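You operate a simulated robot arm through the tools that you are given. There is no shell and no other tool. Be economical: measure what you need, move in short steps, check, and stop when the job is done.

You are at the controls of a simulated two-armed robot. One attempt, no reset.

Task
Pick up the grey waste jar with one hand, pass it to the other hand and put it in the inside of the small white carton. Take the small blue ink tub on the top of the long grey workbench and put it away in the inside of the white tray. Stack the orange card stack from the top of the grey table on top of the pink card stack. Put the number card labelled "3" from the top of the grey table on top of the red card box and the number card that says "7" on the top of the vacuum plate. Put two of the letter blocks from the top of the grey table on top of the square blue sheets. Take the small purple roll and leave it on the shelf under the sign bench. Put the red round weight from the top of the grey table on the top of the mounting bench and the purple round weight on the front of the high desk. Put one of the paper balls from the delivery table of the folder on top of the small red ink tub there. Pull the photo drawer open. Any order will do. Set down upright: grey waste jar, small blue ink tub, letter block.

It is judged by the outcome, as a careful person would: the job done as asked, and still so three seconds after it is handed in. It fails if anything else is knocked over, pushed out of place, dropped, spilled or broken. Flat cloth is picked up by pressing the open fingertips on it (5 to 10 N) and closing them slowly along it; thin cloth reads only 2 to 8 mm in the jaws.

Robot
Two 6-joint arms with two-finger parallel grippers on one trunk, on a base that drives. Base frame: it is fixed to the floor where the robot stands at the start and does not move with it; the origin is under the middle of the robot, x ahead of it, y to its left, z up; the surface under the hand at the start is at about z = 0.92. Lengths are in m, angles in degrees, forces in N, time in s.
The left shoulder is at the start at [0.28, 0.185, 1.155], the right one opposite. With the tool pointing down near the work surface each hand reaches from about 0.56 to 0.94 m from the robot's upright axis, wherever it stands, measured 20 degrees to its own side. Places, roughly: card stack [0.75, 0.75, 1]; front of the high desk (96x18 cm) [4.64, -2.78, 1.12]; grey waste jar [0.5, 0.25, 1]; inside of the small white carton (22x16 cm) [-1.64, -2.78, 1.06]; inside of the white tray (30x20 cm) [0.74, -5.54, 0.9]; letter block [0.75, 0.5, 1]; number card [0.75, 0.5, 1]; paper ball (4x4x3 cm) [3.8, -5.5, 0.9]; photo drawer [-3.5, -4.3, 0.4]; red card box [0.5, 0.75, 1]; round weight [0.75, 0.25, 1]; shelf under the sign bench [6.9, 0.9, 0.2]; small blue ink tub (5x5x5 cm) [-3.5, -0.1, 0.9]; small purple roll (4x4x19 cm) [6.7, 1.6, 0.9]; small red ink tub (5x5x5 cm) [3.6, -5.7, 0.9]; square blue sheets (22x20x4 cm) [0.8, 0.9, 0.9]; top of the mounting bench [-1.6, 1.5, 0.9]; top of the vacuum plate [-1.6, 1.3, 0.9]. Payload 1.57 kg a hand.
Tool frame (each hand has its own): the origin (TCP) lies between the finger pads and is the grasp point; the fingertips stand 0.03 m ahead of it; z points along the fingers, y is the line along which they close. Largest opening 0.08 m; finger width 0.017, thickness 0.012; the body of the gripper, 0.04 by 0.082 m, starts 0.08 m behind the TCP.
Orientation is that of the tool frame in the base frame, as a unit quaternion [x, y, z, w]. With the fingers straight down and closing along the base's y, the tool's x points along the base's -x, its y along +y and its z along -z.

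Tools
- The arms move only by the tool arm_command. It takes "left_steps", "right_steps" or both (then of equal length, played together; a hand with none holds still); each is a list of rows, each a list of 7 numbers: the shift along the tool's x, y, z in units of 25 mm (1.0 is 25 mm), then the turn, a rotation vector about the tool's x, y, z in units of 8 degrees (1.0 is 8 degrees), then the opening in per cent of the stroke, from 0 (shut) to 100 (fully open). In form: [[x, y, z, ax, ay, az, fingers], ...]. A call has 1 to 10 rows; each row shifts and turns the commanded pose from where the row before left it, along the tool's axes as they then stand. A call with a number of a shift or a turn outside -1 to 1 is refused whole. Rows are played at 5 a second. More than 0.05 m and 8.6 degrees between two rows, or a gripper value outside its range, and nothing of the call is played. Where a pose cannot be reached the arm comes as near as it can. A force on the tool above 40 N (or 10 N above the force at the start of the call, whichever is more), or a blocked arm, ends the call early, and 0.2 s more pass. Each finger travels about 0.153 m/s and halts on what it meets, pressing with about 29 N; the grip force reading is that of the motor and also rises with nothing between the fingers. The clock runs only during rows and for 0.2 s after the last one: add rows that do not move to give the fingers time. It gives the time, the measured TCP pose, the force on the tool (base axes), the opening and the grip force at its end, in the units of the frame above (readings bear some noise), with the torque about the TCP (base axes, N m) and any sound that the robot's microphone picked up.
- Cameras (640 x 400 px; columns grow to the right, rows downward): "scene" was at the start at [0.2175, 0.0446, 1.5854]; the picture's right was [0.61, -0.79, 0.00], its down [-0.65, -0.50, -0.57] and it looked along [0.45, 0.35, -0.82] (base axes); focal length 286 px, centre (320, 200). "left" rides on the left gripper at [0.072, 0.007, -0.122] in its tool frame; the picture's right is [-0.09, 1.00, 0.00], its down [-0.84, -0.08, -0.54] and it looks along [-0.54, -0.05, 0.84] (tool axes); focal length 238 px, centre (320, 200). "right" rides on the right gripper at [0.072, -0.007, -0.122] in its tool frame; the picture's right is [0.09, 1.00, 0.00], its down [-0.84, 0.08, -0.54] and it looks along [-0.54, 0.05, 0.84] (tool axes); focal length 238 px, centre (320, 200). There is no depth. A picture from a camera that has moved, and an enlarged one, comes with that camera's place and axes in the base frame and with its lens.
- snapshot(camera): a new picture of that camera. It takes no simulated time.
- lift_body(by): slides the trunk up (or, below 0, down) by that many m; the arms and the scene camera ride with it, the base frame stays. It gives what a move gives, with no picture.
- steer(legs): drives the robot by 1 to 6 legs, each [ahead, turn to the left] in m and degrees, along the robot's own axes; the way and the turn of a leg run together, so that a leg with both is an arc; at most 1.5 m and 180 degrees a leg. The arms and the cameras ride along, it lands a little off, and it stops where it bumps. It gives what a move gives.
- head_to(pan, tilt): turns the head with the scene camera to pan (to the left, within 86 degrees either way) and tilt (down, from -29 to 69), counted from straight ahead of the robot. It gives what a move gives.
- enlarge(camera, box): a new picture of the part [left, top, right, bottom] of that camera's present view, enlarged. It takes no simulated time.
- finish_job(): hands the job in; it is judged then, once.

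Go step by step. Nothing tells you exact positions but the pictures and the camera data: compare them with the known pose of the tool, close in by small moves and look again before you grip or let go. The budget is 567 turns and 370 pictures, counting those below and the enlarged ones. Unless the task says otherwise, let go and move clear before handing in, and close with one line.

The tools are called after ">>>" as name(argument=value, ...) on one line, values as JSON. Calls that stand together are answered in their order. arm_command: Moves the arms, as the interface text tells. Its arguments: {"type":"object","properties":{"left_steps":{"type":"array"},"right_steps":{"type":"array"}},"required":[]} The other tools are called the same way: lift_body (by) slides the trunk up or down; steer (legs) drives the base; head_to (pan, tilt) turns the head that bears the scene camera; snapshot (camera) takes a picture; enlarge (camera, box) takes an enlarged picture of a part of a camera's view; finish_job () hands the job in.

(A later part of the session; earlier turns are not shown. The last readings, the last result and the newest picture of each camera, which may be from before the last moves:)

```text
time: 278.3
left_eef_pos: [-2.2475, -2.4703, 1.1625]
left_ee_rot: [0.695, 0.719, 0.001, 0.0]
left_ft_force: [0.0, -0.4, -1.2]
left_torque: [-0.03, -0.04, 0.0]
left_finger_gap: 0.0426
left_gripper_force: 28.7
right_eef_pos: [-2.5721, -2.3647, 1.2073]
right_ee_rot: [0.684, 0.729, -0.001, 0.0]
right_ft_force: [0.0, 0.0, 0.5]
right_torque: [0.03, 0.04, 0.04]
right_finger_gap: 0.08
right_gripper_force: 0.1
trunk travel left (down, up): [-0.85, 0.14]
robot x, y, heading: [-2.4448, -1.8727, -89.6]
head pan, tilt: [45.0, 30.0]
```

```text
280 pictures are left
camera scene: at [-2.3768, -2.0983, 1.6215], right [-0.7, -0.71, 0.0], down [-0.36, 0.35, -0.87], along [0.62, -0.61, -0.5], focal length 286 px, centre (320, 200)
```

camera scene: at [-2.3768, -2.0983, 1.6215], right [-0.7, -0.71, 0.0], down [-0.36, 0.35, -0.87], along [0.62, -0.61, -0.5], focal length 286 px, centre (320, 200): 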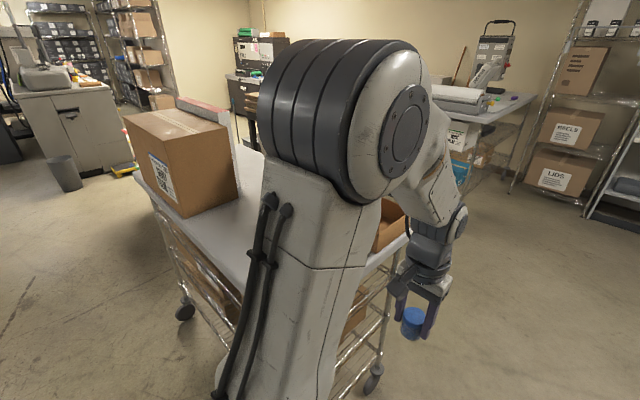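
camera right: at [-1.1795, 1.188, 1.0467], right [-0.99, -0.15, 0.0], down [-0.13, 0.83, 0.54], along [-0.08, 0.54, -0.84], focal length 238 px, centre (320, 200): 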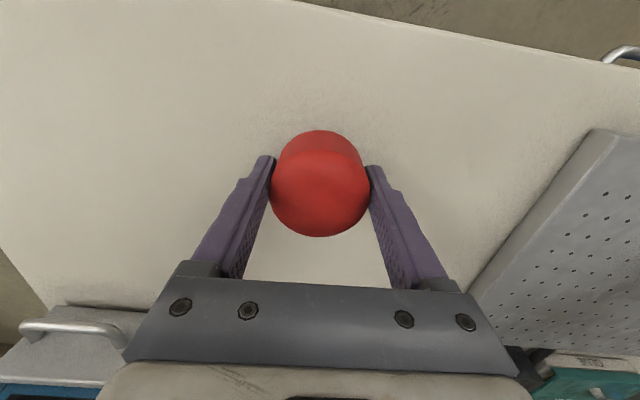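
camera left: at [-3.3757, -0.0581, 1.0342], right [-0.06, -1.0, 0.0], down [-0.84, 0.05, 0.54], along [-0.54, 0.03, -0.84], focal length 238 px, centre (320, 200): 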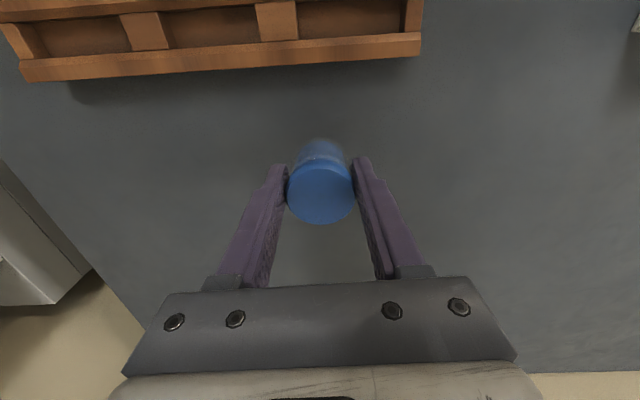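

Corridor is clear. I'll proceed to the front of the teal cabinet (face at x≈-3.3, y≈-3.7…-4.55).

>>> steer(legs=[[0, -6], [1.4, 0], [0, 6], [0.85, 0], [0, -90]])

>>> head_to(pan=0, tilt=50)

>>> snapshot(camera="scene")

```text
time: 294.2
left_eef_pos: [-3.1742, -4.2941, 1.1625]
left_ee_rot: [1.0, 0.018, 0.001, 0.0]
left_ft_force: [-0.2, -0.3, -0.6]
left_torque: [0.04, -0.01, 0.0]
left_finger_gap: 0.0426
left_gripper_force: 29.5
right_eef_pos: [-3.0687, -3.9691, 1.207]
right_ee_rot: [1.0, 0.031, -0.001, -0.001]
right_ft_force: [0.2, 0.4, 0.6]
right_torque: [-0.01, -0.01, -0.01]
right_finger_gap: 0.0803
right_gripper_force: 0.0
trunk travel left (down, up): [-0.85, 0.14]
robot x, y, heading: [-2.5812, -4.1024, -179.4]
head pan, tilt: [45.0, 30.0]
```

```text
time: 295.3
left_eef_pos: [-3.1741, -4.2939, 1.1622]
left_ee_rot: [1.0, 0.018, 0.0, 0.001]
left_ft_force: [-0.1, -0.4, -0.1]
left_torque: [0.02, -0.03, -0.02]
left_finger_gap: 0.0427
left_gripper_force: 28.9
right_eef_pos: [-3.0687, -3.9681, 1.2068]
right_ee_rot: [1.0, 0.031, -0.001, 0.0]
right_ft_force: [-0.8, -0.1, 0.3]
right_torque: [0.0, -0.01, -0.02]
right_finger_gap: 0.0798
right_gripper_force: 0.1
trunk travel left (down, up): [-0.85, 0.14]
robot x, y, heading: [-2.5755, -4.1003, -179.6]
head pan, tilt: [0.0, 50.0]
```

```text
279 pictures are left
camera scene: at [-2.8164, -4.099, 1.592], right [-0.01, 1.0, 0.0], down [0.77, 0.01, -0.64], along [-0.64, -0.01, -0.77], focal length 286 px, centre (320, 200)
```

scene: 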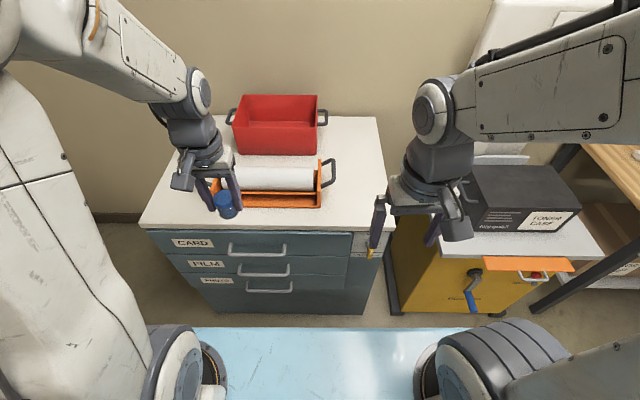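

Three drawers: CARD, FILM and PHOTO (lowest), handles near y≈-4.305. I'll shift the robot sideways to y≈-4.45 so the right arm lines up, and read the handle details.

>>> enlarge(camera="scene", box=[160, 220, 380, 320])

>>> steer(legs=[[-0.35, 0], [0, 45], [0.5, 0], [0, -45]])

>>> snapshot(camera="scene")

```text
2.91 times, centred on (270, 270) of scene
camera zoom: at [-2.8164, -4.099, 1.592], right [-0.01, 1.0, 0.0], down [0.77, 0.01, -0.64], along [-0.64, -0.01, -0.77], focal length 832 px, centre (466, -4)
```

zoom: 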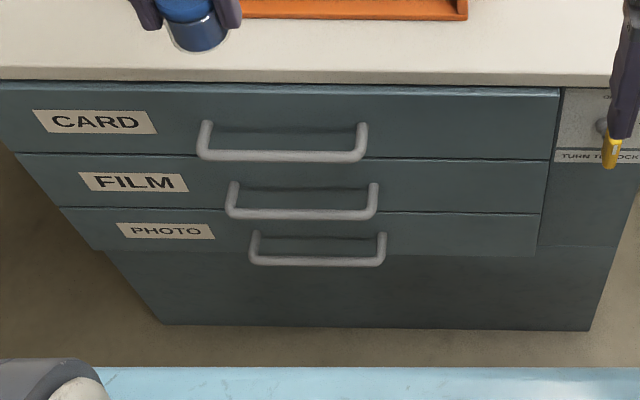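

```text
time: 304.2
left_eef_pos: [-3.1822, -4.6544, 1.163]
left_ee_rot: [1.0, 0.024, -0.001, 0.0]
left_ft_force: [-0.6, 0.3, -0.2]
left_torque: [0.01, -0.02, 0.01]
left_finger_gap: 0.0424
left_gripper_force: 28.8
right_eef_pos: [-3.0804, -4.3289, 1.2072]
right_ee_rot: [0.999, 0.037, -0.002, -0.001]
right_ft_force: [0.0, 0.3, -0.1]
right_torque: [0.02, 0.0, 0.0]
right_finger_gap: 0.0801
right_gripper_force: 0.1
trunk travel left (down, up): [-0.85, 0.14]
robot x, y, heading: [-2.5902, -4.4509, -178.9]
head pan, tilt: [0.0, 50.0]
```

```text
277 pictures are left
camera scene: at [-2.8267, -4.4558, 1.592], right [-0.02, 1.0, 0.0], down [0.77, 0.02, -0.64], along [-0.64, -0.01, -0.77], focal length 286 px, centre (320, 200)
```

scene: 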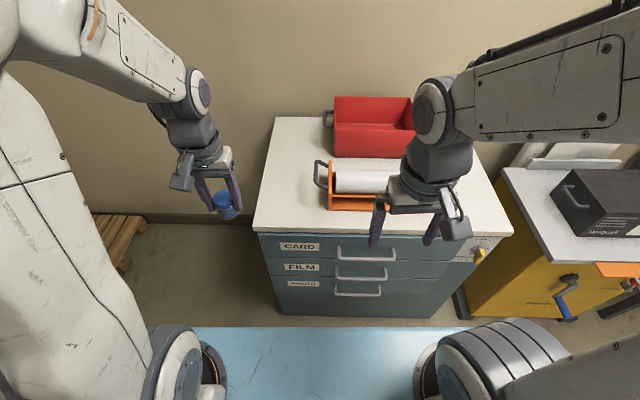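

The photo handle bar is at about [-3.267, -4.312, 0.47]. I'll back up 0.17, retract the tub hand, and pitch the right gripper forward before lowering the trunk.

>>> steer(legs=[[-0.17, 0]])

>>> arm_command(left_steps=[[1, 0, 0, 0, 0, 0, 20], [1, 0, 0, 0, 0, 0, 20], [1, 0, 0, 0, 0, 0, 20], [1, 0, 0, 0, 0, 0, 20], [0, 0, 0, 0, 0, 0, 20], [0, 0, 0, 0, 0, 0, 20], [0, 0, 0, 0, 0, 0, 20], [0, 0, 0, 0, 0, 0, 20], [0, 0, 0, 0, 0, 0, 20], [0, 0, 0, 0, 0, 0, 20]], right_steps=[[-0.7, 0, 0, 0, -1, 0, 0], [-0.7, 0, 0, 0, -1, 0, 0], [-0.7, 0, 0, 0, -1, 0, 0], [-0.7, 0, 0, 0, -1, 0, 0], [0, 0, 0, 0, -1, 0, 0], [0, 0, 0, 0, -1, 0, 0], [0, 0, 0, 0, -1, 0, 0], [0, 0, 0, 0, -1, 0, 0], [0, 0, 0, 0, -1, 0, 0], [0, 0, 0, 0, -1, 0, 0]])

>>> snapshot(camera="scene")

```text
time: 305.6
left_eef_pos: [-3.0134, -4.6504, 1.1627]
left_ee_rot: [1.0, 0.022, 0.001, 0.0]
left_ft_force: [-0.1, -0.2, 0.6]
left_torque: [-0.05, -0.06, -0.04]
left_finger_gap: 0.043
left_gripper_force: 29.0
right_eef_pos: [-2.9104, -4.3251, 1.2065]
right_ee_rot: [0.999, 0.036, -0.001, -0.001]
right_ft_force: [1.0, -0.1, 0.1]
right_torque: [-0.02, -0.06, 0.0]
right_finger_gap: 0.0798
right_gripper_force: 0.0
trunk travel left (down, up): [-0.85, 0.14]
robot x, y, heading: [-2.4172, -4.4468, -179.2]
head pan, tilt: [0.0, 50.0]
```

```text
time: 307.9
left_eef_pos: [-2.9121, -4.6462, 1.1621]
left_ee_rot: [1.0, 0.021, 0.0, 0.0]
left_ft_force: [-0.8, 0.4, -1.1]
left_torque: [0.0, 0.01, 0.01]
left_finger_gap: 0.0426
left_gripper_force: 29.0
right_eef_pos: [-3.1083, -4.3912, 1.3436]
right_ee_rot: [0.765, 0.028, -0.643, 0.023]
right_ft_force: [-0.6, -0.3, 0.0]
right_torque: [0.01, -0.03, 0.02]
right_finger_gap: 0.0001
right_gripper_force: 21.9
right hand out of reach, approached as far as the arm can: row 3, 4, 5, 6, 7, 8, 9, 10
trunk travel left (down, up): [-0.85, 0.14]
robot x, y, heading: [-2.4231, -4.4472, -179.0]
head pan, tilt: [0.0, 50.0]
```

```text
276 pictures are left
camera scene: at [-2.6563, -4.4519, 1.592], right [-0.02, 1.0, 0.0], down [0.77, 0.01, -0.64], along [-0.64, -0.01, -0.77], focal length 286 px, centre (320, 200)
```

scene: 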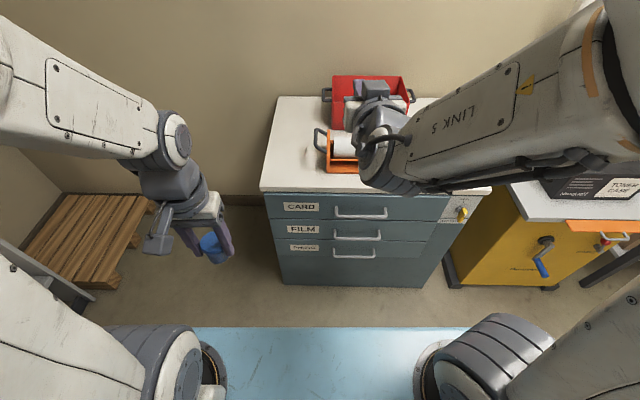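

The forward-pointing pose was too close to the shoulder to reach. I'll push the commanded pose forward along the tool axis.

>>> arm_command(right_steps=[[0, 0, 1, 0, 0, 0, 0], [0, 0, 1, 0, 0, 0, 0], [0, 0, 1, 0, 0, 0, 0], [0, 0, 1, 0, 0, 0, 0], [0, 0, 1, 0, 0, 0, 0], [0, 0, 1, 0, 0, 0, 0], [0, 0, 0, 0, 0, 0, 0]])

```text
time: 309.4
left_eef_pos: [-2.9108, -4.6455, 1.1619]
left_ee_rot: [1.0, 0.022, 0.0, -0.001]
left_ft_force: [-0.9, 0.0, 0.0]
left_torque: [-0.01, -0.01, -0.01]
left_finger_gap: 0.0428
left_gripper_force: 29.1
right_eef_pos: [-3.2545, -4.4014, 1.3175]
right_ee_rot: [0.765, 0.027, -0.643, 0.022]
right_ft_force: [0.6, -0.6, -0.3]
right_torque: [0.0, 0.03, -0.04]
right_finger_gap: 0.0
right_gripper_force: 20.9
trunk travel left (down, up): [-0.85, 0.14]
robot x, y, heading: [-2.4179, -4.4476, -179.2]
head pan, tilt: [0.0, 50.0]
```

Now the tool points forward. Level it and roll 90° so the fingers close vertically.

>>> arm_command(right_steps=[[0, 0, 0, 0, -0.62, 0, 0], [0, 0, 0, 0, -0.62, 0, 0], [0, 0, 0, 0, 0, 1, 0], [0, 0, 0, 0, 0, 1, 0], [0, 0, 0, 0, 0, 1, 0], [0, 0, 0, 0, 0, 1, 0], [0, 0, 0, 0, 0, 1, 0], [0, 0, 0, 0, 0, 1, 0], [0, 0, 0, 0, 0, 1, 0], [0, 0, 0, 0, 0, 1, 0]])

>>> arm_command(right_steps=[[0, 0, 0, 0, 0, 1, 50], [0, 0, 0, 0, 0, 1, 50], [0, 0, 0, 0, 0, 1, 50], [0, 0, 0, 0, 0, 0.25, 50], [0, 0, 0, 0, 0, 0, 50]])

>>> snapshot(camera="scene")

```text
time: 311.6
left_eef_pos: [-2.9123, -4.6451, 1.1635]
left_ee_rot: [1.0, 0.022, 0.0, 0.001]
left_ft_force: [-0.7, 0.2, -1.5]
left_torque: [0.0, -0.01, -0.01]
left_finger_gap: 0.0424
left_gripper_force: 28.7
right_eef_pos: [-3.2795, -4.5582, 1.5245]
right_ee_rot: [0.615, -0.355, -0.584, 0.393]
right_ft_force: [-0.4, -0.2, -0.9]
right_torque: [0.01, -0.04, -0.03]
right_finger_gap: 0.0
right_gripper_force: 20.5
right hand out of reach, approached as far as the arm can: row 3, 4, 5, 6, 7, 8, 9, 10
trunk travel left (down, up): [-0.85, 0.14]
robot x, y, heading: [-2.4166, -4.4512, -178.8]
head pan, tilt: [0.0, 50.0]
```

```text
time: 312.9
left_eef_pos: [-2.9128, -4.6469, 1.1629]
left_ee_rot: [1.0, 0.022, 0.0, 0.0]
left_ft_force: [-0.4, -0.5, -0.5]
left_torque: [0.01, -0.03, 0.01]
left_finger_gap: 0.0425
left_gripper_force: 28.3
right_eef_pos: [-3.3048, -4.5805, 1.5801]
right_ee_rot: [0.519, -0.483, -0.481, 0.516]
right_ft_force: [-0.2, -0.1, -0.2]
right_torque: [0.0, 0.01, 0.0]
right_finger_gap: 0.0401
right_gripper_force: 0.0
right hand out of reach, approached as far as the arm can: row 1, 2, 3, 4
trunk travel left (down, up): [-0.85, 0.14]
robot x, y, heading: [-2.4192, -4.4475, -179.0]
head pan, tilt: [0.0, 50.0]
```

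```text
275 pictures are left
camera scene: at [-2.6563, -4.4519, 1.592], right [-0.02, 1.0, 0.0], down [0.77, 0.01, -0.64], along [-0.64, -0.01, -0.77], focal length 286 px, centre (320, 200)
```

scene: 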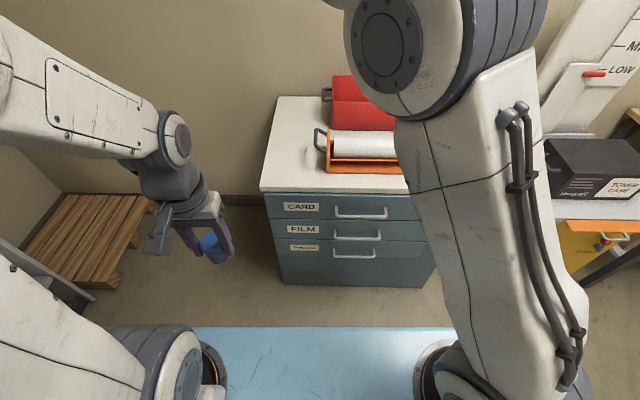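

That roll direction drives the wrist to its limit. I'll undo it and roll the other way (camera outboard), which worked earlier.

>>> arm_command(right_steps=[[0, 0, 0, 0, 0, -1, 50], [0, 0, 0, 0, 0, -1, 50], [0, 0, 0, 0, 0, -1, 50], [0, 0, 0, 0, 0, -1, 50], [0, 0, 0, 0, 0, -1, 50], [0, 0, 0, 0, 0, -1, 50], [0, 0, 0, 0, 0, -1, 50], [0, 0, 0, 0, 0, -1, 50], [0, 0, 0, 0, 0, -1, 50], [0, 0, 0, 0, 0, -1, 50]])

>>> arm_command(right_steps=[[1, 0, 0, 0, 0, -1, 50], [1, 0, 0, 0, 0, -0.25, 50], [1, 0, 0, 0, 0, 0, 50], [1, 0, 0, 0, 0, 0, 50], [1, -1, 0, 0, 0, 0, 50], [1, -1, 0, 0, 0, 0, 50], [1, -1, 0, 0, 0, 0, 50], [0, -1, 0, 0, 0, 0, 50], [0, -1, 0, 0, 0, 0, 50], [0, -1, 0, 0, 0, 0, 50]])

```text
time: 315.1
left_eef_pos: [-2.9112, -4.6458, 1.1626]
left_ee_rot: [1.0, 0.022, 0.0, 0.0]
left_ft_force: [-0.9, -0.6, -1.6]
left_torque: [0.01, 0.04, 0.03]
left_finger_gap: 0.0425
left_gripper_force: 28.8
right_eef_pos: [-3.3041, -4.5795, 1.5795]
right_ee_rot: [0.706, -0.036, -0.702, 0.085]
right_ft_force: [-0.7, -0.3, -0.6]
right_torque: [0.03, 0.0, 0.01]
right_finger_gap: 0.0401
right_gripper_force: 0.1
trunk travel left (down, up): [-0.85, 0.14]
robot x, y, heading: [-2.4239, -4.4487, -179.3]
head pan, tilt: [0.0, 50.0]
```

```text
time: 317.2
left_eef_pos: [-2.9124, -4.6463, 1.1619]
left_ee_rot: [1.0, 0.021, 0.0, 0.0]
left_ft_force: [0.5, -0.1, -1.3]
left_torque: [0.01, 0.05, 0.01]
left_finger_gap: 0.0426
left_gripper_force: 28.5
right_eef_pos: [-3.3141, -4.4338, 1.4049]
right_ee_rot: [-0.706, -0.027, 0.707, -0.026]
right_ft_force: [-0.6, 0.8, -0.2]
right_torque: [-0.05, -0.01, -0.01]
right_finger_gap: 0.0399
right_gripper_force: 0.1
trunk travel left (down, up): [-0.85, 0.14]
robot x, y, heading: [-2.4205, -4.4475, -178.8]
head pan, tilt: [0.0, 50.0]
```

>>> arm_command(right_steps=[[0, -1, 0, 0, 0, -1, 50], [0, -1, 0, 0, 0, -1, 50], [0, 0, 0, 0, 0, -1, 50], [0, 0, 0, 0, 0, -1, 50], [0, 0, 0, 0, 0, -1, 50], [0, 0, 0, 0, 0, -1, 50], [0, 0, 0, 0, 0, -1, 50], [0, 0, 0, 0, 0, -1, 50], [0, 0, 0, 0, 0, -1, 50], [0, 0, 0, 0, 0, -1, 50]])

>>> arm_command(right_steps=[[0, 0, 0, 0, 0, -1, 50], [0, 0, 0, 0, 0, -0.25, 50], [0, 0, 0, 0, 0, 0, 50]])

>>> snapshot(camera="scene")

```text
time: 319.4
left_eef_pos: [-2.9123, -4.645, 1.1621]
left_ee_rot: [1.0, 0.021, 0.0, -0.001]
left_ft_force: [-0.5, -0.4, -1.2]
left_torque: [-0.02, 0.0, 0.02]
left_finger_gap: 0.0425
left_gripper_force: 28.9
right_eef_pos: [-3.3171, -4.3847, 1.4088]
right_ee_rot: [-0.524, -0.474, 0.557, 0.436]
right_ft_force: [-0.8, 0.3, 0.2]
right_torque: [0.01, -0.01, -0.01]
right_finger_gap: 0.0401
right_gripper_force: 0.0
trunk travel left (down, up): [-0.85, 0.14]
robot x, y, heading: [-2.4221, -4.4483, -179.1]
head pan, tilt: [0.0, 50.0]
```

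```text
time: 320.2
left_eef_pos: [-2.9119, -4.6457, 1.1624]
left_ee_rot: [1.0, 0.022, 0.0, 0.0]
left_ft_force: [0.0, -0.3, -0.4]
left_torque: [0.01, -0.01, -0.02]
left_finger_gap: 0.0426
left_gripper_force: 28.7
right_eef_pos: [-3.3182, -4.3859, 1.4085]
right_ee_rot: [-0.481, -0.517, 0.518, 0.483]
right_ft_force: [0.3, 0.9, 0.5]
right_torque: [0.02, -0.03, 0.0]
right_finger_gap: 0.0396
right_gripper_force: 0.0
trunk travel left (down, up): [-0.85, 0.14]
robot x, y, heading: [-2.4205, -4.4486, -178.6]
head pan, tilt: [0.0, 50.0]
```

```text
274 pictures are left
camera scene: at [-2.6564, -4.4519, 1.592], right [-0.02, 1.0, 0.0], down [0.77, 0.01, -0.64], along [-0.64, -0.01, -0.77], focal length 286 px, centre (320, 200)
```

scene: 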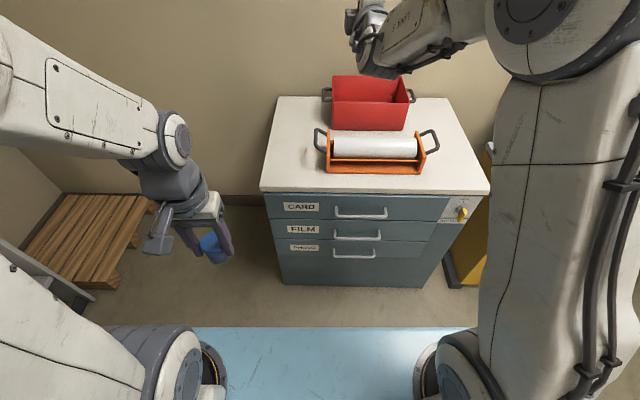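

Good: gripper level with vertical closing. Back the robot 0.35 m, bring the hand down relative to the trunk, checking reach.

>>> steer(legs=[[-0.35, 0]])

>>> arm_command(right_steps=[[0, 1, 0, 0, 0, 0, 50], [0, 1, 0, 0, 0, 0, 50], [0, 1, 0, 0, 0, 0, 50], [0, 1, 0, 0, 0, 0, 50], [0, 1, 0, 0, 0, 0, 50], [0, 1, 0, 0, 0, 0, 50], [0, 0, 0, 0, 0, 0, 50]])

```text
time: 322.6
left_eef_pos: [-2.5545, -4.638, 1.1632]
left_ee_rot: [1.0, 0.021, 0.001, 0.0]
left_ft_force: [-0.4, 0.6, -0.6]
left_torque: [-0.01, 0.01, 0.0]
left_finger_gap: 0.0426
left_gripper_force: 28.9
right_eef_pos: [-2.9597, -4.376, 1.4095]
right_ee_rot: [-0.482, -0.516, 0.517, 0.483]
right_ft_force: [-0.4, 0.2, -0.8]
right_torque: [-0.03, 0.01, -0.01]
right_finger_gap: 0.0399
right_gripper_force: 0.0
trunk travel left (down, up): [-0.85, 0.14]
robot x, y, heading: [-2.0596, -4.4438, -179.1]
head pan, tilt: [0.0, 50.0]
```

```text
time: 324.1
left_eef_pos: [-2.5553, -4.6393, 1.1615]
left_ee_rot: [1.0, 0.021, 0.001, 0.0]
left_ft_force: [-0.8, 0.1, -0.1]
left_torque: [0.0, 0.01, -0.01]
left_finger_gap: 0.0424
left_gripper_force: 28.7
right_eef_pos: [-2.9571, -4.3985, 1.2618]
right_ee_rot: [0.484, 0.515, -0.515, -0.485]
right_ft_force: [0.4, 0.0, 0.1]
right_torque: [-0.03, 0.03, -0.01]
right_finger_gap: 0.0399
right_gripper_force: 0.0
right hand out of reach, approached as far as the arm can: row 2, 3, 4, 5, 6
trunk travel left (down, up): [-0.85, 0.14]
robot x, y, heading: [-2.0612, -4.4443, -179.0]
head pan, tilt: [0.0, 50.0]
```

The hand settles ≈0.045 m right of the robot's centreline. I'll nudge the robot to y≈-4.375 and up to x≈-2.30, keeping the hand in front of the handles, then lower the trunk.

>>> steer(legs=[[0, -15], [0.25, 0], [0, 14]])

>>> snapshot(camera="scene")

>>> snapshot(camera="right")

```text
time: 327.7
left_eef_pos: [-2.8026, -4.5659, 1.1627]
left_ee_rot: [1.0, 0.01, 0.0, 0.001]
left_ft_force: [0.4, 0.2, -0.5]
left_torque: [-0.01, 0.03, -0.01]
left_finger_gap: 0.0424
left_gripper_force: 29.5
right_eef_pos: [-3.2006, -4.3173, 1.2622]
right_ee_rot: [0.49, 0.511, -0.509, -0.491]
right_ft_force: [-0.7, 0.0, -0.1]
right_torque: [0.02, 0.0, 0.0]
right_finger_gap: 0.0401
right_gripper_force: 0.1
trunk travel left (down, up): [-0.85, 0.14]
robot x, y, heading: [-2.3064, -4.3834, 179.8]
head pan, tilt: [0.0, 50.0]
```

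```text
273 pictures are left
camera scene: at [-2.5431, -4.3786, 1.592], right [0.0, 1.0, 0.0], down [0.77, 0.0, -0.64], along [-0.64, 0.0, -0.77], focal length 286 px, centre (320, 200)
```

scene: 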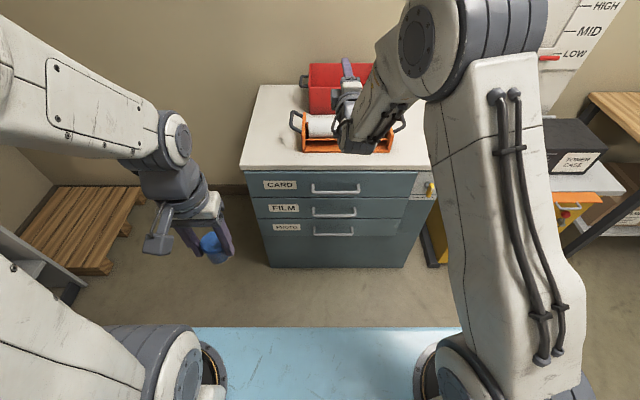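

```text
272 pictures are left
camera right: at [-3.08, -4.2401, 1.2683], right [0.0, 0.09, -1.0], down [0.57, -0.81, -0.08], along [-0.82, -0.57, -0.05], focal length 238 px, centre (320, 200)
```

right: 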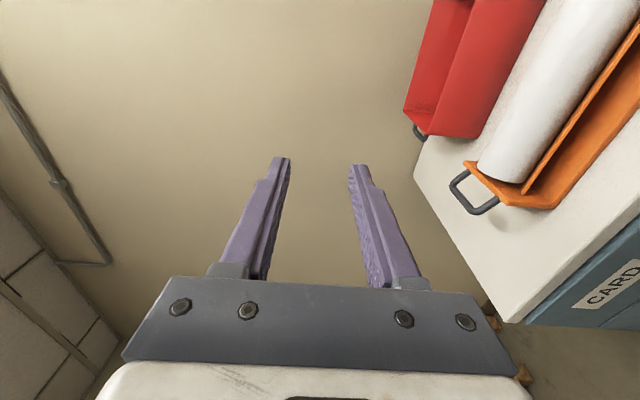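

Handle bar z≈0.47. Lowering the trunk 0.79 m in two steps.

>>> lift_body(by=-0.5)

>>> snapshot(camera="right")

```text
refused: -0.5 is not a number from -0.4 to 0.4
```

```text
271 pictures are left
camera right: at [-3.08, -4.2401, 1.2683], right [0.0, 0.09, -1.0], down [0.57, -0.81, -0.08], along [-0.82, -0.57, -0.05], focal length 238 px, centre (320, 200)
```

right: 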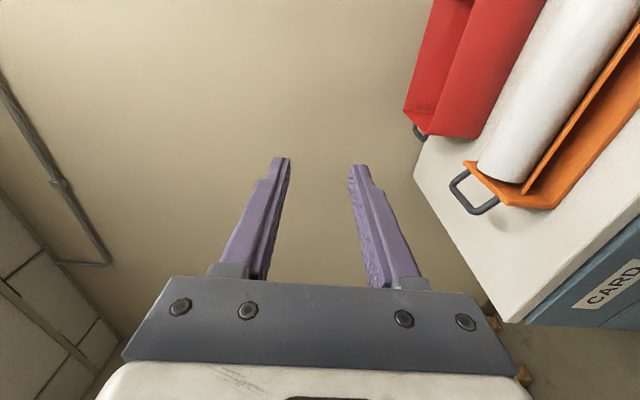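

>>> lift_body(by=-0.4)

>>> lift_body(by=-0.37)

>>> snapshot(camera="right")

>>> snapshot(camera="scene")

```text
time: 331.5
left_eef_pos: [-2.803, -4.5666, 0.7619]
left_ee_rot: [1.0, 0.01, 0.0, 0.001]
left_ft_force: [0.2, 0.3, -0.4]
left_torque: [0.02, -0.03, 0.02]
left_finger_gap: 0.0427
left_gripper_force: 29.3
right_eef_pos: [-3.2005, -4.3157, 0.8611]
right_ee_rot: [0.489, 0.511, -0.51, -0.49]
right_ft_force: [0.1, 0.1, 0.3]
right_torque: [0.02, -0.02, 0.02]
right_finger_gap: 0.04
right_gripper_force: 0.1
trunk travel left (down, up): [-0.45, 0.54]
robot x, y, heading: [-2.305, -4.3784, 179.6]
head pan, tilt: [0.0, 50.0]
```

```text
time: 335.1
left_eef_pos: [-2.8034, -4.5666, 0.3925]
left_ee_rot: [1.0, 0.01, 0.001, 0.0]
left_ft_force: [1.1, -0.3, -1.0]
left_torque: [0.0, -0.03, 0.02]
left_finger_gap: 0.0424
left_gripper_force: 29.1
right_eef_pos: [-3.1996, -4.3167, 0.4922]
right_ee_rot: [-0.489, -0.51, 0.51, 0.49]
right_ft_force: [-0.5, -0.3, -0.5]
right_torque: [0.0, 0.0, 0.01]
right_finger_gap: 0.0403
right_gripper_force: 0.1
trunk travel left (down, up): [-0.08, 0.91]
robot x, y, heading: [-2.3062, -4.3788, 180.1]
head pan, tilt: [0.0, 50.0]
```

```text
270 pictures are left
camera right: at [-3.0799, -4.2402, 0.4984], right [0.0, 0.09, -1.0], down [0.57, -0.81, -0.08], along [-0.82, -0.57, -0.05], focal length 238 px, centre (320, 200)
```

right: 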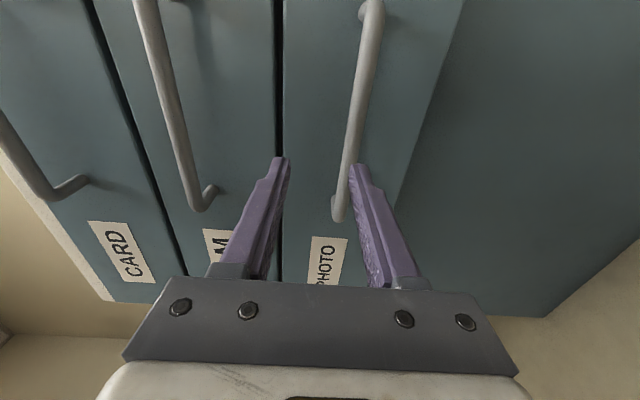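

```text
269 pictures are left
camera scene: at [-2.543, -4.3787, 0.822], right [0.0, 1.0, 0.0], down [0.77, 0.0, -0.64], along [-0.64, 0.0, -0.77], focal length 286 px, centre (320, 200)
```

scene: 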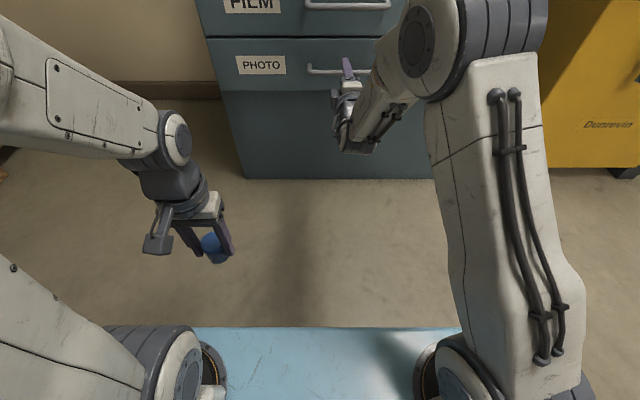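

The PHOTO bar is at z≈0.468, y −4.225…−4.39. Lower 24 mm, open wider, then advance 50 mm.

>>> lift_body(by=-0.024)

>>> arm_command(right_steps=[[0, 0, 0, 0, 0, 0, 70], [0, 0, 0.5, 0, 0, 0, 70], [0, 0, 0.5, 0, 0, 0, 70], [0, 0, 0.5, 0, 0, 0, 70], [0, 0, 0.3, 0, 0, 0, 70], [0, 0, 0, 0, 0, 0, 70]])

>>> snapshot(camera="right")

```text
time: 335.8
left_eef_pos: [-2.8039, -4.5662, 0.3686]
left_ee_rot: [1.0, 0.01, -0.001, 0.0]
left_ft_force: [0.2, 0.3, -0.6]
left_torque: [-0.02, 0.01, -0.01]
left_finger_gap: 0.0424
left_gripper_force: 28.4
right_eef_pos: [-3.201, -4.3175, 0.4673]
right_ee_rot: [0.489, 0.511, -0.51, -0.49]
right_ft_force: [-0.5, -0.3, 0.5]
right_torque: [0.02, 0.03, -0.03]
right_finger_gap: 0.0401
right_gripper_force: 0.1
trunk travel left (down, up): [-0.056, 0.934]
robot x, y, heading: [-2.3057, -4.379, 179.8]
head pan, tilt: [0.0, 50.0]
```

```text
time: 337.2
left_eef_pos: [-2.8037, -4.5655, 0.3691]
left_ee_rot: [1.0, 0.01, 0.0, 0.0]
left_ft_force: [-0.1, -1.2, -1.2]
left_torque: [0.02, 0.0, 0.02]
left_finger_gap: 0.0423
left_gripper_force: 29.0
right_eef_pos: [-3.2437, -4.3178, 0.4676]
right_ee_rot: [0.491, 0.509, -0.508, -0.492]
right_ft_force: [-0.1, 0.2, -0.5]
right_torque: [0.01, -0.02, -0.01]
right_finger_gap: 0.0561
right_gripper_force: 0.0
trunk travel left (down, up): [-0.056, 0.934]
robot x, y, heading: [-2.3072, -4.3845, 179.8]
head pan, tilt: [0.0, 50.0]
```

```text
268 pictures are left
camera right: at [-3.1244, -4.2426, 0.4748], right [0.0, 0.09, -1.0], down [0.57, -0.82, -0.08], along [-0.82, -0.57, -0.05], focal length 238 px, centre (320, 200)
```

right: 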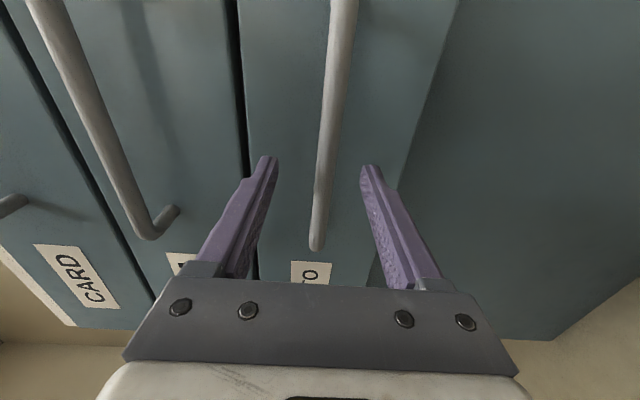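

The bar is between the fingers. Close and check.

>>> arm_command(right_steps=[[0, 0, 0.2, 0, 0, 0, 70], [0, 0, 0, 0, 0, 0, 30], [0, 0, 0, 0, 0, 0, 0], [0, 0, 0, 0, 0, 0, 0], [0, 0, 0, 0, 0, 0, 0]])

>>> snapshot(camera="right")

```text
time: 338.4
left_eef_pos: [-2.8032, -4.5671, 0.3675]
left_ee_rot: [1.0, 0.01, 0.0, -0.001]
left_ft_force: [-0.9, -0.9, -0.4]
left_torque: [0.02, 0.03, 0.0]
left_finger_gap: 0.0423
left_gripper_force: 29.2
right_eef_pos: [-3.2497, -4.3191, 0.4635]
right_ee_rot: [0.493, 0.511, -0.506, -0.49]
right_ft_force: [-1.1, -0.2, -15.0]
right_torque: [-0.05, -0.46, 0.03]
right_finger_gap: 0.0136
right_gripper_force: 30.2
trunk travel left (down, up): [-0.056, 0.934]
robot x, y, heading: [-2.3029, -4.3829, 179.6]
head pan, tilt: [0.0, 50.0]
```

```text
267 pictures are left
camera right: at [-3.1294, -4.2429, 0.4718], right [0.0, 0.09, -1.0], down [0.57, -0.82, -0.07], along [-0.82, -0.57, -0.06], focal length 238 px, centre (320, 200)
```

right: 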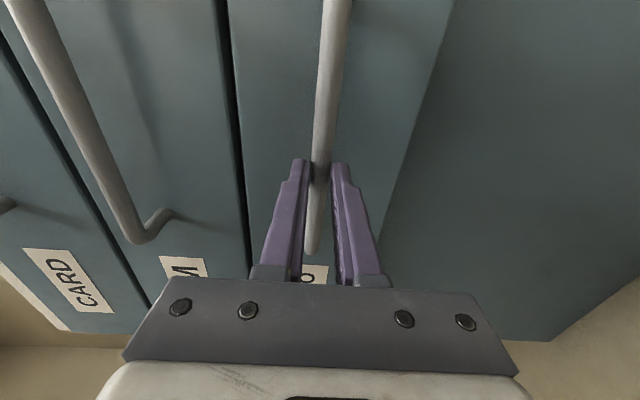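

Gripped. Relax the vertical preload and pull by backing the robot 0.1 m.

>>> arm_command(right_steps=[[0, 0.1, 0, 0, 0, 0, 0], [0, 0, 0, 0, 0, 0, 0]])

>>> steer(legs=[[-0.1, 0]])

>>> snapshot(camera="scene")

```text
time: 339.0
left_eef_pos: [-2.8032, -4.5664, 0.3684]
left_ee_rot: [1.0, 0.01, 0.001, 0.0]
left_ft_force: [-0.1, 0.3, -1.5]
left_torque: [0.0, -0.02, -0.01]
left_finger_gap: 0.0427
left_gripper_force: 28.9
right_eef_pos: [-3.2492, -4.3192, 0.4637]
right_ee_rot: [0.492, 0.509, -0.507, -0.492]
right_ft_force: [8.6, 1.8, -10.3]
right_torque: [-0.01, -0.34, 0.38]
right_finger_gap: 0.0139
right_gripper_force: 30.1
trunk travel left (down, up): [-0.056, 0.934]
robot x, y, heading: [-2.3057, -4.3799, 179.7]
head pan, tilt: [0.0, 50.0]
```

```text
time: 340.2
left_eef_pos: [-2.7015, -4.5671, 0.3683]
left_ee_rot: [1.0, 0.009, 0.0, 0.0]
left_ft_force: [0.2, 1.1, -0.9]
left_torque: [-0.01, 0.0, -0.03]
left_finger_gap: 0.0428
left_gripper_force: 28.6
right_eef_pos: [-3.149, -4.3183, 0.4641]
right_ee_rot: [0.492, 0.51, -0.507, -0.491]
right_ft_force: [-0.8, -4.7, -10.5]
right_torque: [-0.09, -0.33, 0.07]
right_finger_gap: 0.0137
right_gripper_force: 30.3
trunk travel left (down, up): [-0.056, 0.934]
robot x, y, heading: [-2.2065, -4.381, 179.6]
head pan, tilt: [0.0, 50.0]
```

```text
266 pictures are left
camera scene: at [-2.4431, -4.3791, 0.7979], right [0.01, 1.0, 0.0], down [0.77, 0.0, -0.64], along [-0.64, 0.0, -0.77], focal length 286 px, centre (320, 200)
```

scene: 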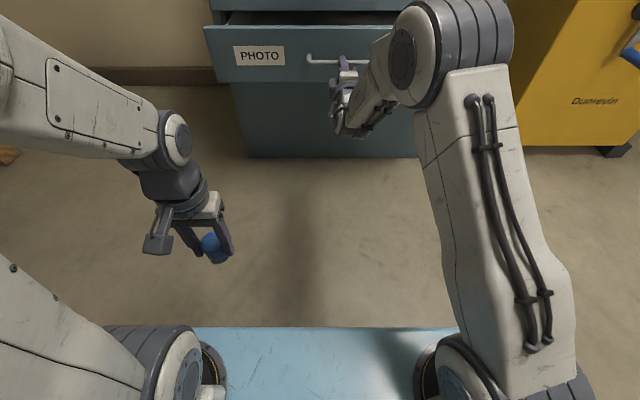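

The drawer slides. Pull 0.2 m further.

>>> steer(legs=[[-0.2, 0]])

>>> snapshot(camera="scene")

```text
time: 341.9
left_eef_pos: [-2.507, -4.5642, 0.3693]
left_ee_rot: [1.0, 0.007, 0.001, 0.0]
left_ft_force: [-1.6, -0.3, 0.2]
left_torque: [-0.04, 0.01, 0.01]
left_finger_gap: 0.0424
left_gripper_force: 29.3
right_eef_pos: [-2.9515, -4.3211, 0.4642]
right_ee_rot: [0.49, 0.512, -0.508, -0.49]
right_ft_force: [-0.5, 0.4, 0.6]
right_torque: [-0.13, 0.02, 0.06]
right_finger_gap: 0.0141
right_gripper_force: 30.2
trunk travel left (down, up): [-0.056, 0.934]
robot x, y, heading: [-2.0095, -4.3822, 179.5]
head pan, tilt: [0.0, 50.0]
stopped in leg 1: the robot was blocked; the commanded pose is now the measured one
```

```text
265 pictures are left
camera scene: at [-2.2461, -4.3778, 0.798], right [0.01, 1.0, 0.0], down [0.77, -0.01, -0.64], along [-0.64, 0.01, -0.77], focal length 286 px, centre (320, 200)
```

scene: 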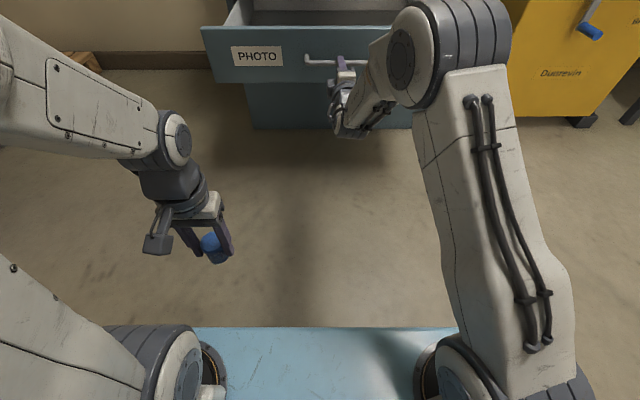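

Drawer fully open (0.3 m). Release the bar and back off.

>>> arm_command(right_steps=[[0, 0, 0, 0, 0, 0, 40], [0, 0, 0, 0, 0, 0, 70], [0, 0, 0, 0, 0, 0, 70]])

>>> steer(legs=[[-0.1, 0]])

>>> snapshot(camera="scene")

```text
time: 342.7
left_eef_pos: [-2.5071, -4.5644, 0.3687]
left_ee_rot: [1.0, 0.007, 0.0, 0.0]
left_ft_force: [-0.8, -0.2, 0.1]
left_torque: [0.03, 0.01, 0.04]
left_finger_gap: 0.0429
left_gripper_force: 28.8
right_eef_pos: [-2.9526, -4.3195, 0.4637]
right_ee_rot: [0.49, 0.511, -0.508, -0.49]
right_ft_force: [0.2, 0.1, 0.5]
right_torque: [0.03, -0.04, -0.01]
right_finger_gap: 0.056
right_gripper_force: 0.1
trunk travel left (down, up): [-0.056, 0.934]
robot x, y, heading: [-2.0117, -4.3816, 179.5]
head pan, tilt: [0.0, 50.0]
```

```text
time: 343.8
left_eef_pos: [-2.4871, -4.5238, 0.3691]
left_ee_rot: [1.0, -0.021, 0.002, 0.0]
left_ft_force: [0.6, 0.9, -1.3]
left_torque: [-0.08, 0.01, -0.01]
left_finger_gap: 0.0426
left_gripper_force: 29.2
right_eef_pos: [-2.9185, -4.2561, 0.4614]
right_ee_rot: [0.504, 0.5, -0.493, -0.503]
right_ft_force: [0.5, 0.6, 0.1]
right_torque: [-0.01, -0.03, 0.08]
right_finger_gap: 0.056
right_gripper_force: 0.3
trunk travel left (down, up): [-0.056, 0.934]
robot x, y, heading: [-1.979, -4.339, 172.0]
head pan, tilt: [0.0, 50.0]
stopped in leg 1: the robot was blocked; the commanded pose is now the measured one
```

```text
264 pictures are left
camera scene: at [-2.2126, -4.3036, 0.798], right [0.14, 0.99, 0.0], down [0.76, -0.1, -0.64], along [-0.64, 0.09, -0.77], focal length 286 px, centre (320, 200)
```

scene: 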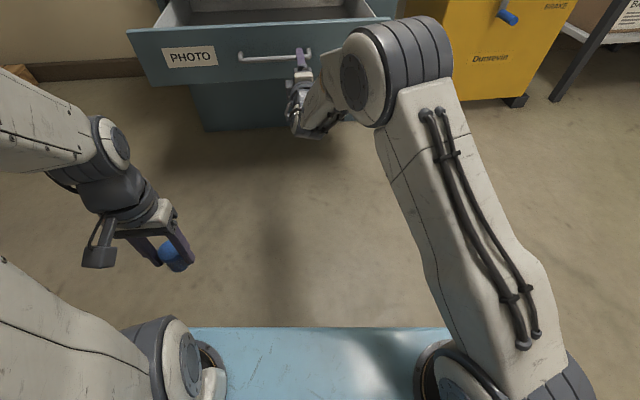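

The drawer is open and the hand is clear of the bar, but something behind blocked the robot. I'll raise the trunk first, then look around behind.

>>> lift_body(by=0.4)

>>> lift_body(by=0.4)

>>> head_to(pan=86, tilt=45)

>>> snapshot(camera="scene")

>>> head_to(pan=-86, tilt=45)

>>> snapshot(camera="scene")

```text
time: 347.7
left_eef_pos: [-2.4877, -4.5221, 0.7681]
left_ee_rot: [1.0, -0.023, 0.002, 0.001]
left_ft_force: [0.0, 0.2, 0.0]
left_torque: [0.04, -0.01, 0.0]
left_finger_gap: 0.0427
left_gripper_force: 28.7
right_eef_pos: [-2.9184, -4.2538, 0.8625]
right_ee_rot: [0.505, 0.5, -0.492, -0.503]
right_ft_force: [0.9, -0.2, 0.0]
right_torque: [0.0, 0.01, 0.0]
right_finger_gap: 0.056
right_gripper_force: 0.1
trunk travel left (down, up): [-0.456, 0.534]
robot x, y, heading: [-1.977, -4.3355, 171.8]
head pan, tilt: [0.0, 50.0]
```

```text
time: 351.5
left_eef_pos: [-2.4861, -4.5216, 1.1686]
left_ee_rot: [1.0, -0.022, 0.002, 0.001]
left_ft_force: [0.6, 0.1, -1.3]
left_torque: [0.0, 0.0, 0.01]
left_finger_gap: 0.0426
left_gripper_force: 28.9
right_eef_pos: [-2.9183, -4.2528, 1.2621]
right_ee_rot: [0.505, 0.499, -0.493, -0.503]
right_ft_force: [0.4, 0.2, -0.1]
right_torque: [0.01, 0.02, 0.01]
right_finger_gap: 0.0562
right_gripper_force: 0.1
trunk travel left (down, up): [-0.856, 0.134]
robot x, y, heading: [-1.9779, -4.3377, 172.1]
head pan, tilt: [0.0, 50.0]
```

```text
time: 353.1
left_eef_pos: [-2.4872, -4.5217, 1.1693]
left_ee_rot: [1.0, -0.023, 0.002, 0.0]
left_ft_force: [-0.2, -0.9, 0.0]
left_torque: [0.0, -0.02, 0.03]
left_finger_gap: 0.0424
left_gripper_force: 28.8
right_eef_pos: [-2.9182, -4.2546, 1.2632]
right_ee_rot: [0.505, 0.5, -0.492, -0.503]
right_ft_force: [0.4, 1.2, -0.7]
right_torque: [-0.01, 0.01, 0.03]
right_finger_gap: 0.0561
right_gripper_force: 0.0
trunk travel left (down, up): [-0.856, 0.134]
robot x, y, heading: [-1.9779, -4.3369, 172.1]
head pan, tilt: [85.9, 45.0]
```

```text
263 pictures are left
camera scene: at [-2.1532, -4.3937, 1.6049], right [-0.98, 0.21, 0.0], down [0.15, 0.69, -0.71], along [-0.15, -0.69, -0.71], focal length 286 px, centre (320, 200)
```

scene: 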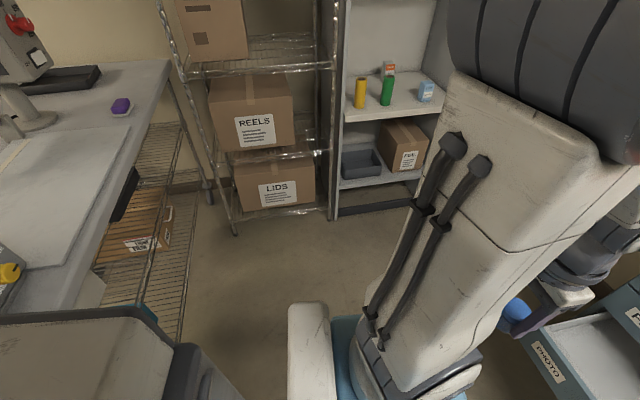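

```text
time: 355.7
left_eef_pos: [-2.4868, -4.5214, 1.1687]
left_ee_rot: [1.0, -0.023, 0.002, 0.0]
left_ft_force: [0.1, -0.3, -1.3]
left_torque: [0.02, -0.02, 0.02]
left_finger_gap: 0.0428
left_gripper_force: 29.1
right_eef_pos: [-2.9179, -4.2535, 1.2614]
right_ee_rot: [-0.504, -0.5, 0.492, 0.504]
right_ft_force: [-0.3, 0.0, -0.7]
right_torque: [0.0, 0.03, 0.0]
right_finger_gap: 0.056
right_gripper_force: 0.0
trunk travel left (down, up): [-0.856, 0.134]
robot x, y, heading: [-1.9766, -4.3352, 172.2]
head pan, tilt: [-85.9, 45.0]
```

```text
262 pictures are left
camera scene: at [-2.131, -4.233, 1.6049], right [1.0, -0.07, 0.0], down [-0.05, -0.71, -0.71], along [0.05, 0.71, -0.71], focal length 286 px, centre (320, 200)
```

scene: 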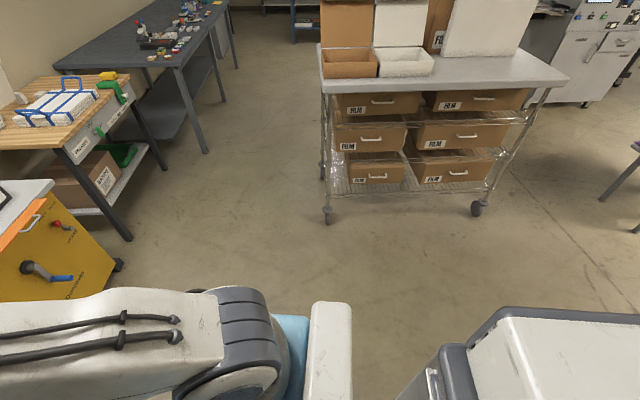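

The rear-left of the robot is against the printing cart, so I'll go forward a bit to get free, after returning the right gripper to its downward pose.

>>> arm_command(right_steps=[[0, 0, 0, 0, 0, 1, 50], [0, 0, 0, 0, 0, 1, 50], [0, 0, 0, 0, 0, 1, 50], [0, 0, 0, 0, 0, 1, 50], [0, 0, 0, 0, 0, 1, 50], [0, 0, 0, 0, 0, 1, 50], [0, 0, 0, 0, 0, 1, 50], [0, 0, 0, 0, 0, 1, 50], [0, 0, 0, 0, 0, 1, 50], [0, 0, 0, 0, 0, 1, 50]])

>>> arm_command(right_steps=[[0, 0, 0, 0, 0, 1, 50], [0, 0, 0, 0, 0.5, 0.25, 50], [0, 0, 0, 0, 1, 0, 50], [0, 0, 0, 0, 1, 0, 50], [0, 0, 0, 0, 1, 0, 50], [0, 0, 0, 0, 1, 0, 50], [0, 0, 0, 0, 1, 0, 50], [0, 0, 0, 0, 1, 0, 50], [0, 0, 0, 0, 1, 0, 50], [0, 0, 0, 0, 1, 0, 50]])

>>> arm_command(right_steps=[[0, 0, 0, 0, 1, 0, 100], [0, 0, 0, 0, 1, 0, 100], [0.2, 0, 0, 0, 0.75, 0, 100], [1, 0, 0, 0, 0, 0, 100], [1, 0, 0, 0, 0, 0, 100], [1, 0, 0, 0, 0, 0, 100], [1, 0, 0, 0, 0, 0, 100], [1, 0, 0, 0, 0, 0, 100], [1, 0, 0, 0, 0, 0, 100], [1, 0, 0, 0, 0, 0, 100]])

```text
time: 357.9
left_eef_pos: [-2.4873, -4.5218, 1.1694]
left_ee_rot: [1.0, -0.023, 0.002, 0.001]
left_ft_force: [0.2, -0.5, 0.5]
left_torque: [0.05, -0.01, -0.03]
left_finger_gap: 0.0426
left_gripper_force: 28.5
right_eef_pos: [-2.9189, -4.254, 1.2622]
right_ee_rot: [0.708, 0.06, -0.701, -0.068]
right_ft_force: [0.1, 0.5, -0.7]
right_torque: [0.02, 0.02, 0.02]
right_finger_gap: 0.04
right_gripper_force: 0.1
trunk travel left (down, up): [-0.856, 0.134]
robot x, y, heading: [-1.9797, -4.3386, 172.1]
head pan, tilt: [-85.9, 45.0]
```

```text
time: 360.1
left_eef_pos: [-2.4841, -4.5213, 1.1692]
left_ee_rot: [1.0, -0.023, 0.002, 0.001]
left_ft_force: [0.1, 0.1, 0.7]
left_torque: [-0.01, 0.01, -0.03]
left_finger_gap: 0.0425
left_gripper_force: 28.9
right_eef_pos: [-2.9024, -4.2453, 1.2588]
right_ee_rot: [0.973, -0.018, -0.228, -0.014]
right_ft_force: [0.6, -0.6, -0.2]
right_torque: [0.02, 0.03, -0.01]
right_finger_gap: 0.0404
right_gripper_force: 0.0
right hand out of reach, approached as far as the arm can: row 6, 10
trunk travel left (down, up): [-0.856, 0.134]
robot x, y, heading: [-1.9774, -4.3353, 172.1]
head pan, tilt: [-85.9, 45.0]
```

```text
time: 362.3
left_eef_pos: [-2.4871, -4.5217, 1.1688]
left_ee_rot: [1.0, -0.023, 0.001, 0.0]
left_ft_force: [-0.1, -0.2, -0.3]
left_torque: [-0.02, -0.01, 0.02]
left_finger_gap: 0.0427
left_gripper_force: 28.6
right_eef_pos: [-2.6528, -4.2371, 1.2198]
right_ee_rot: [0.999, -0.02, -0.038, -0.011]
right_ft_force: [-0.2, -1.3, -0.1]
right_torque: [0.02, -0.01, -0.01]
right_finger_gap: 0.08
right_gripper_force: 0.1
right hand out of reach, approached as far as the arm can: row 1, 2, 3
trunk travel left (down, up): [-0.856, 0.134]
robot x, y, heading: [-1.9795, -4.3363, 172.0]
head pan, tilt: [-85.9, 45.0]
```

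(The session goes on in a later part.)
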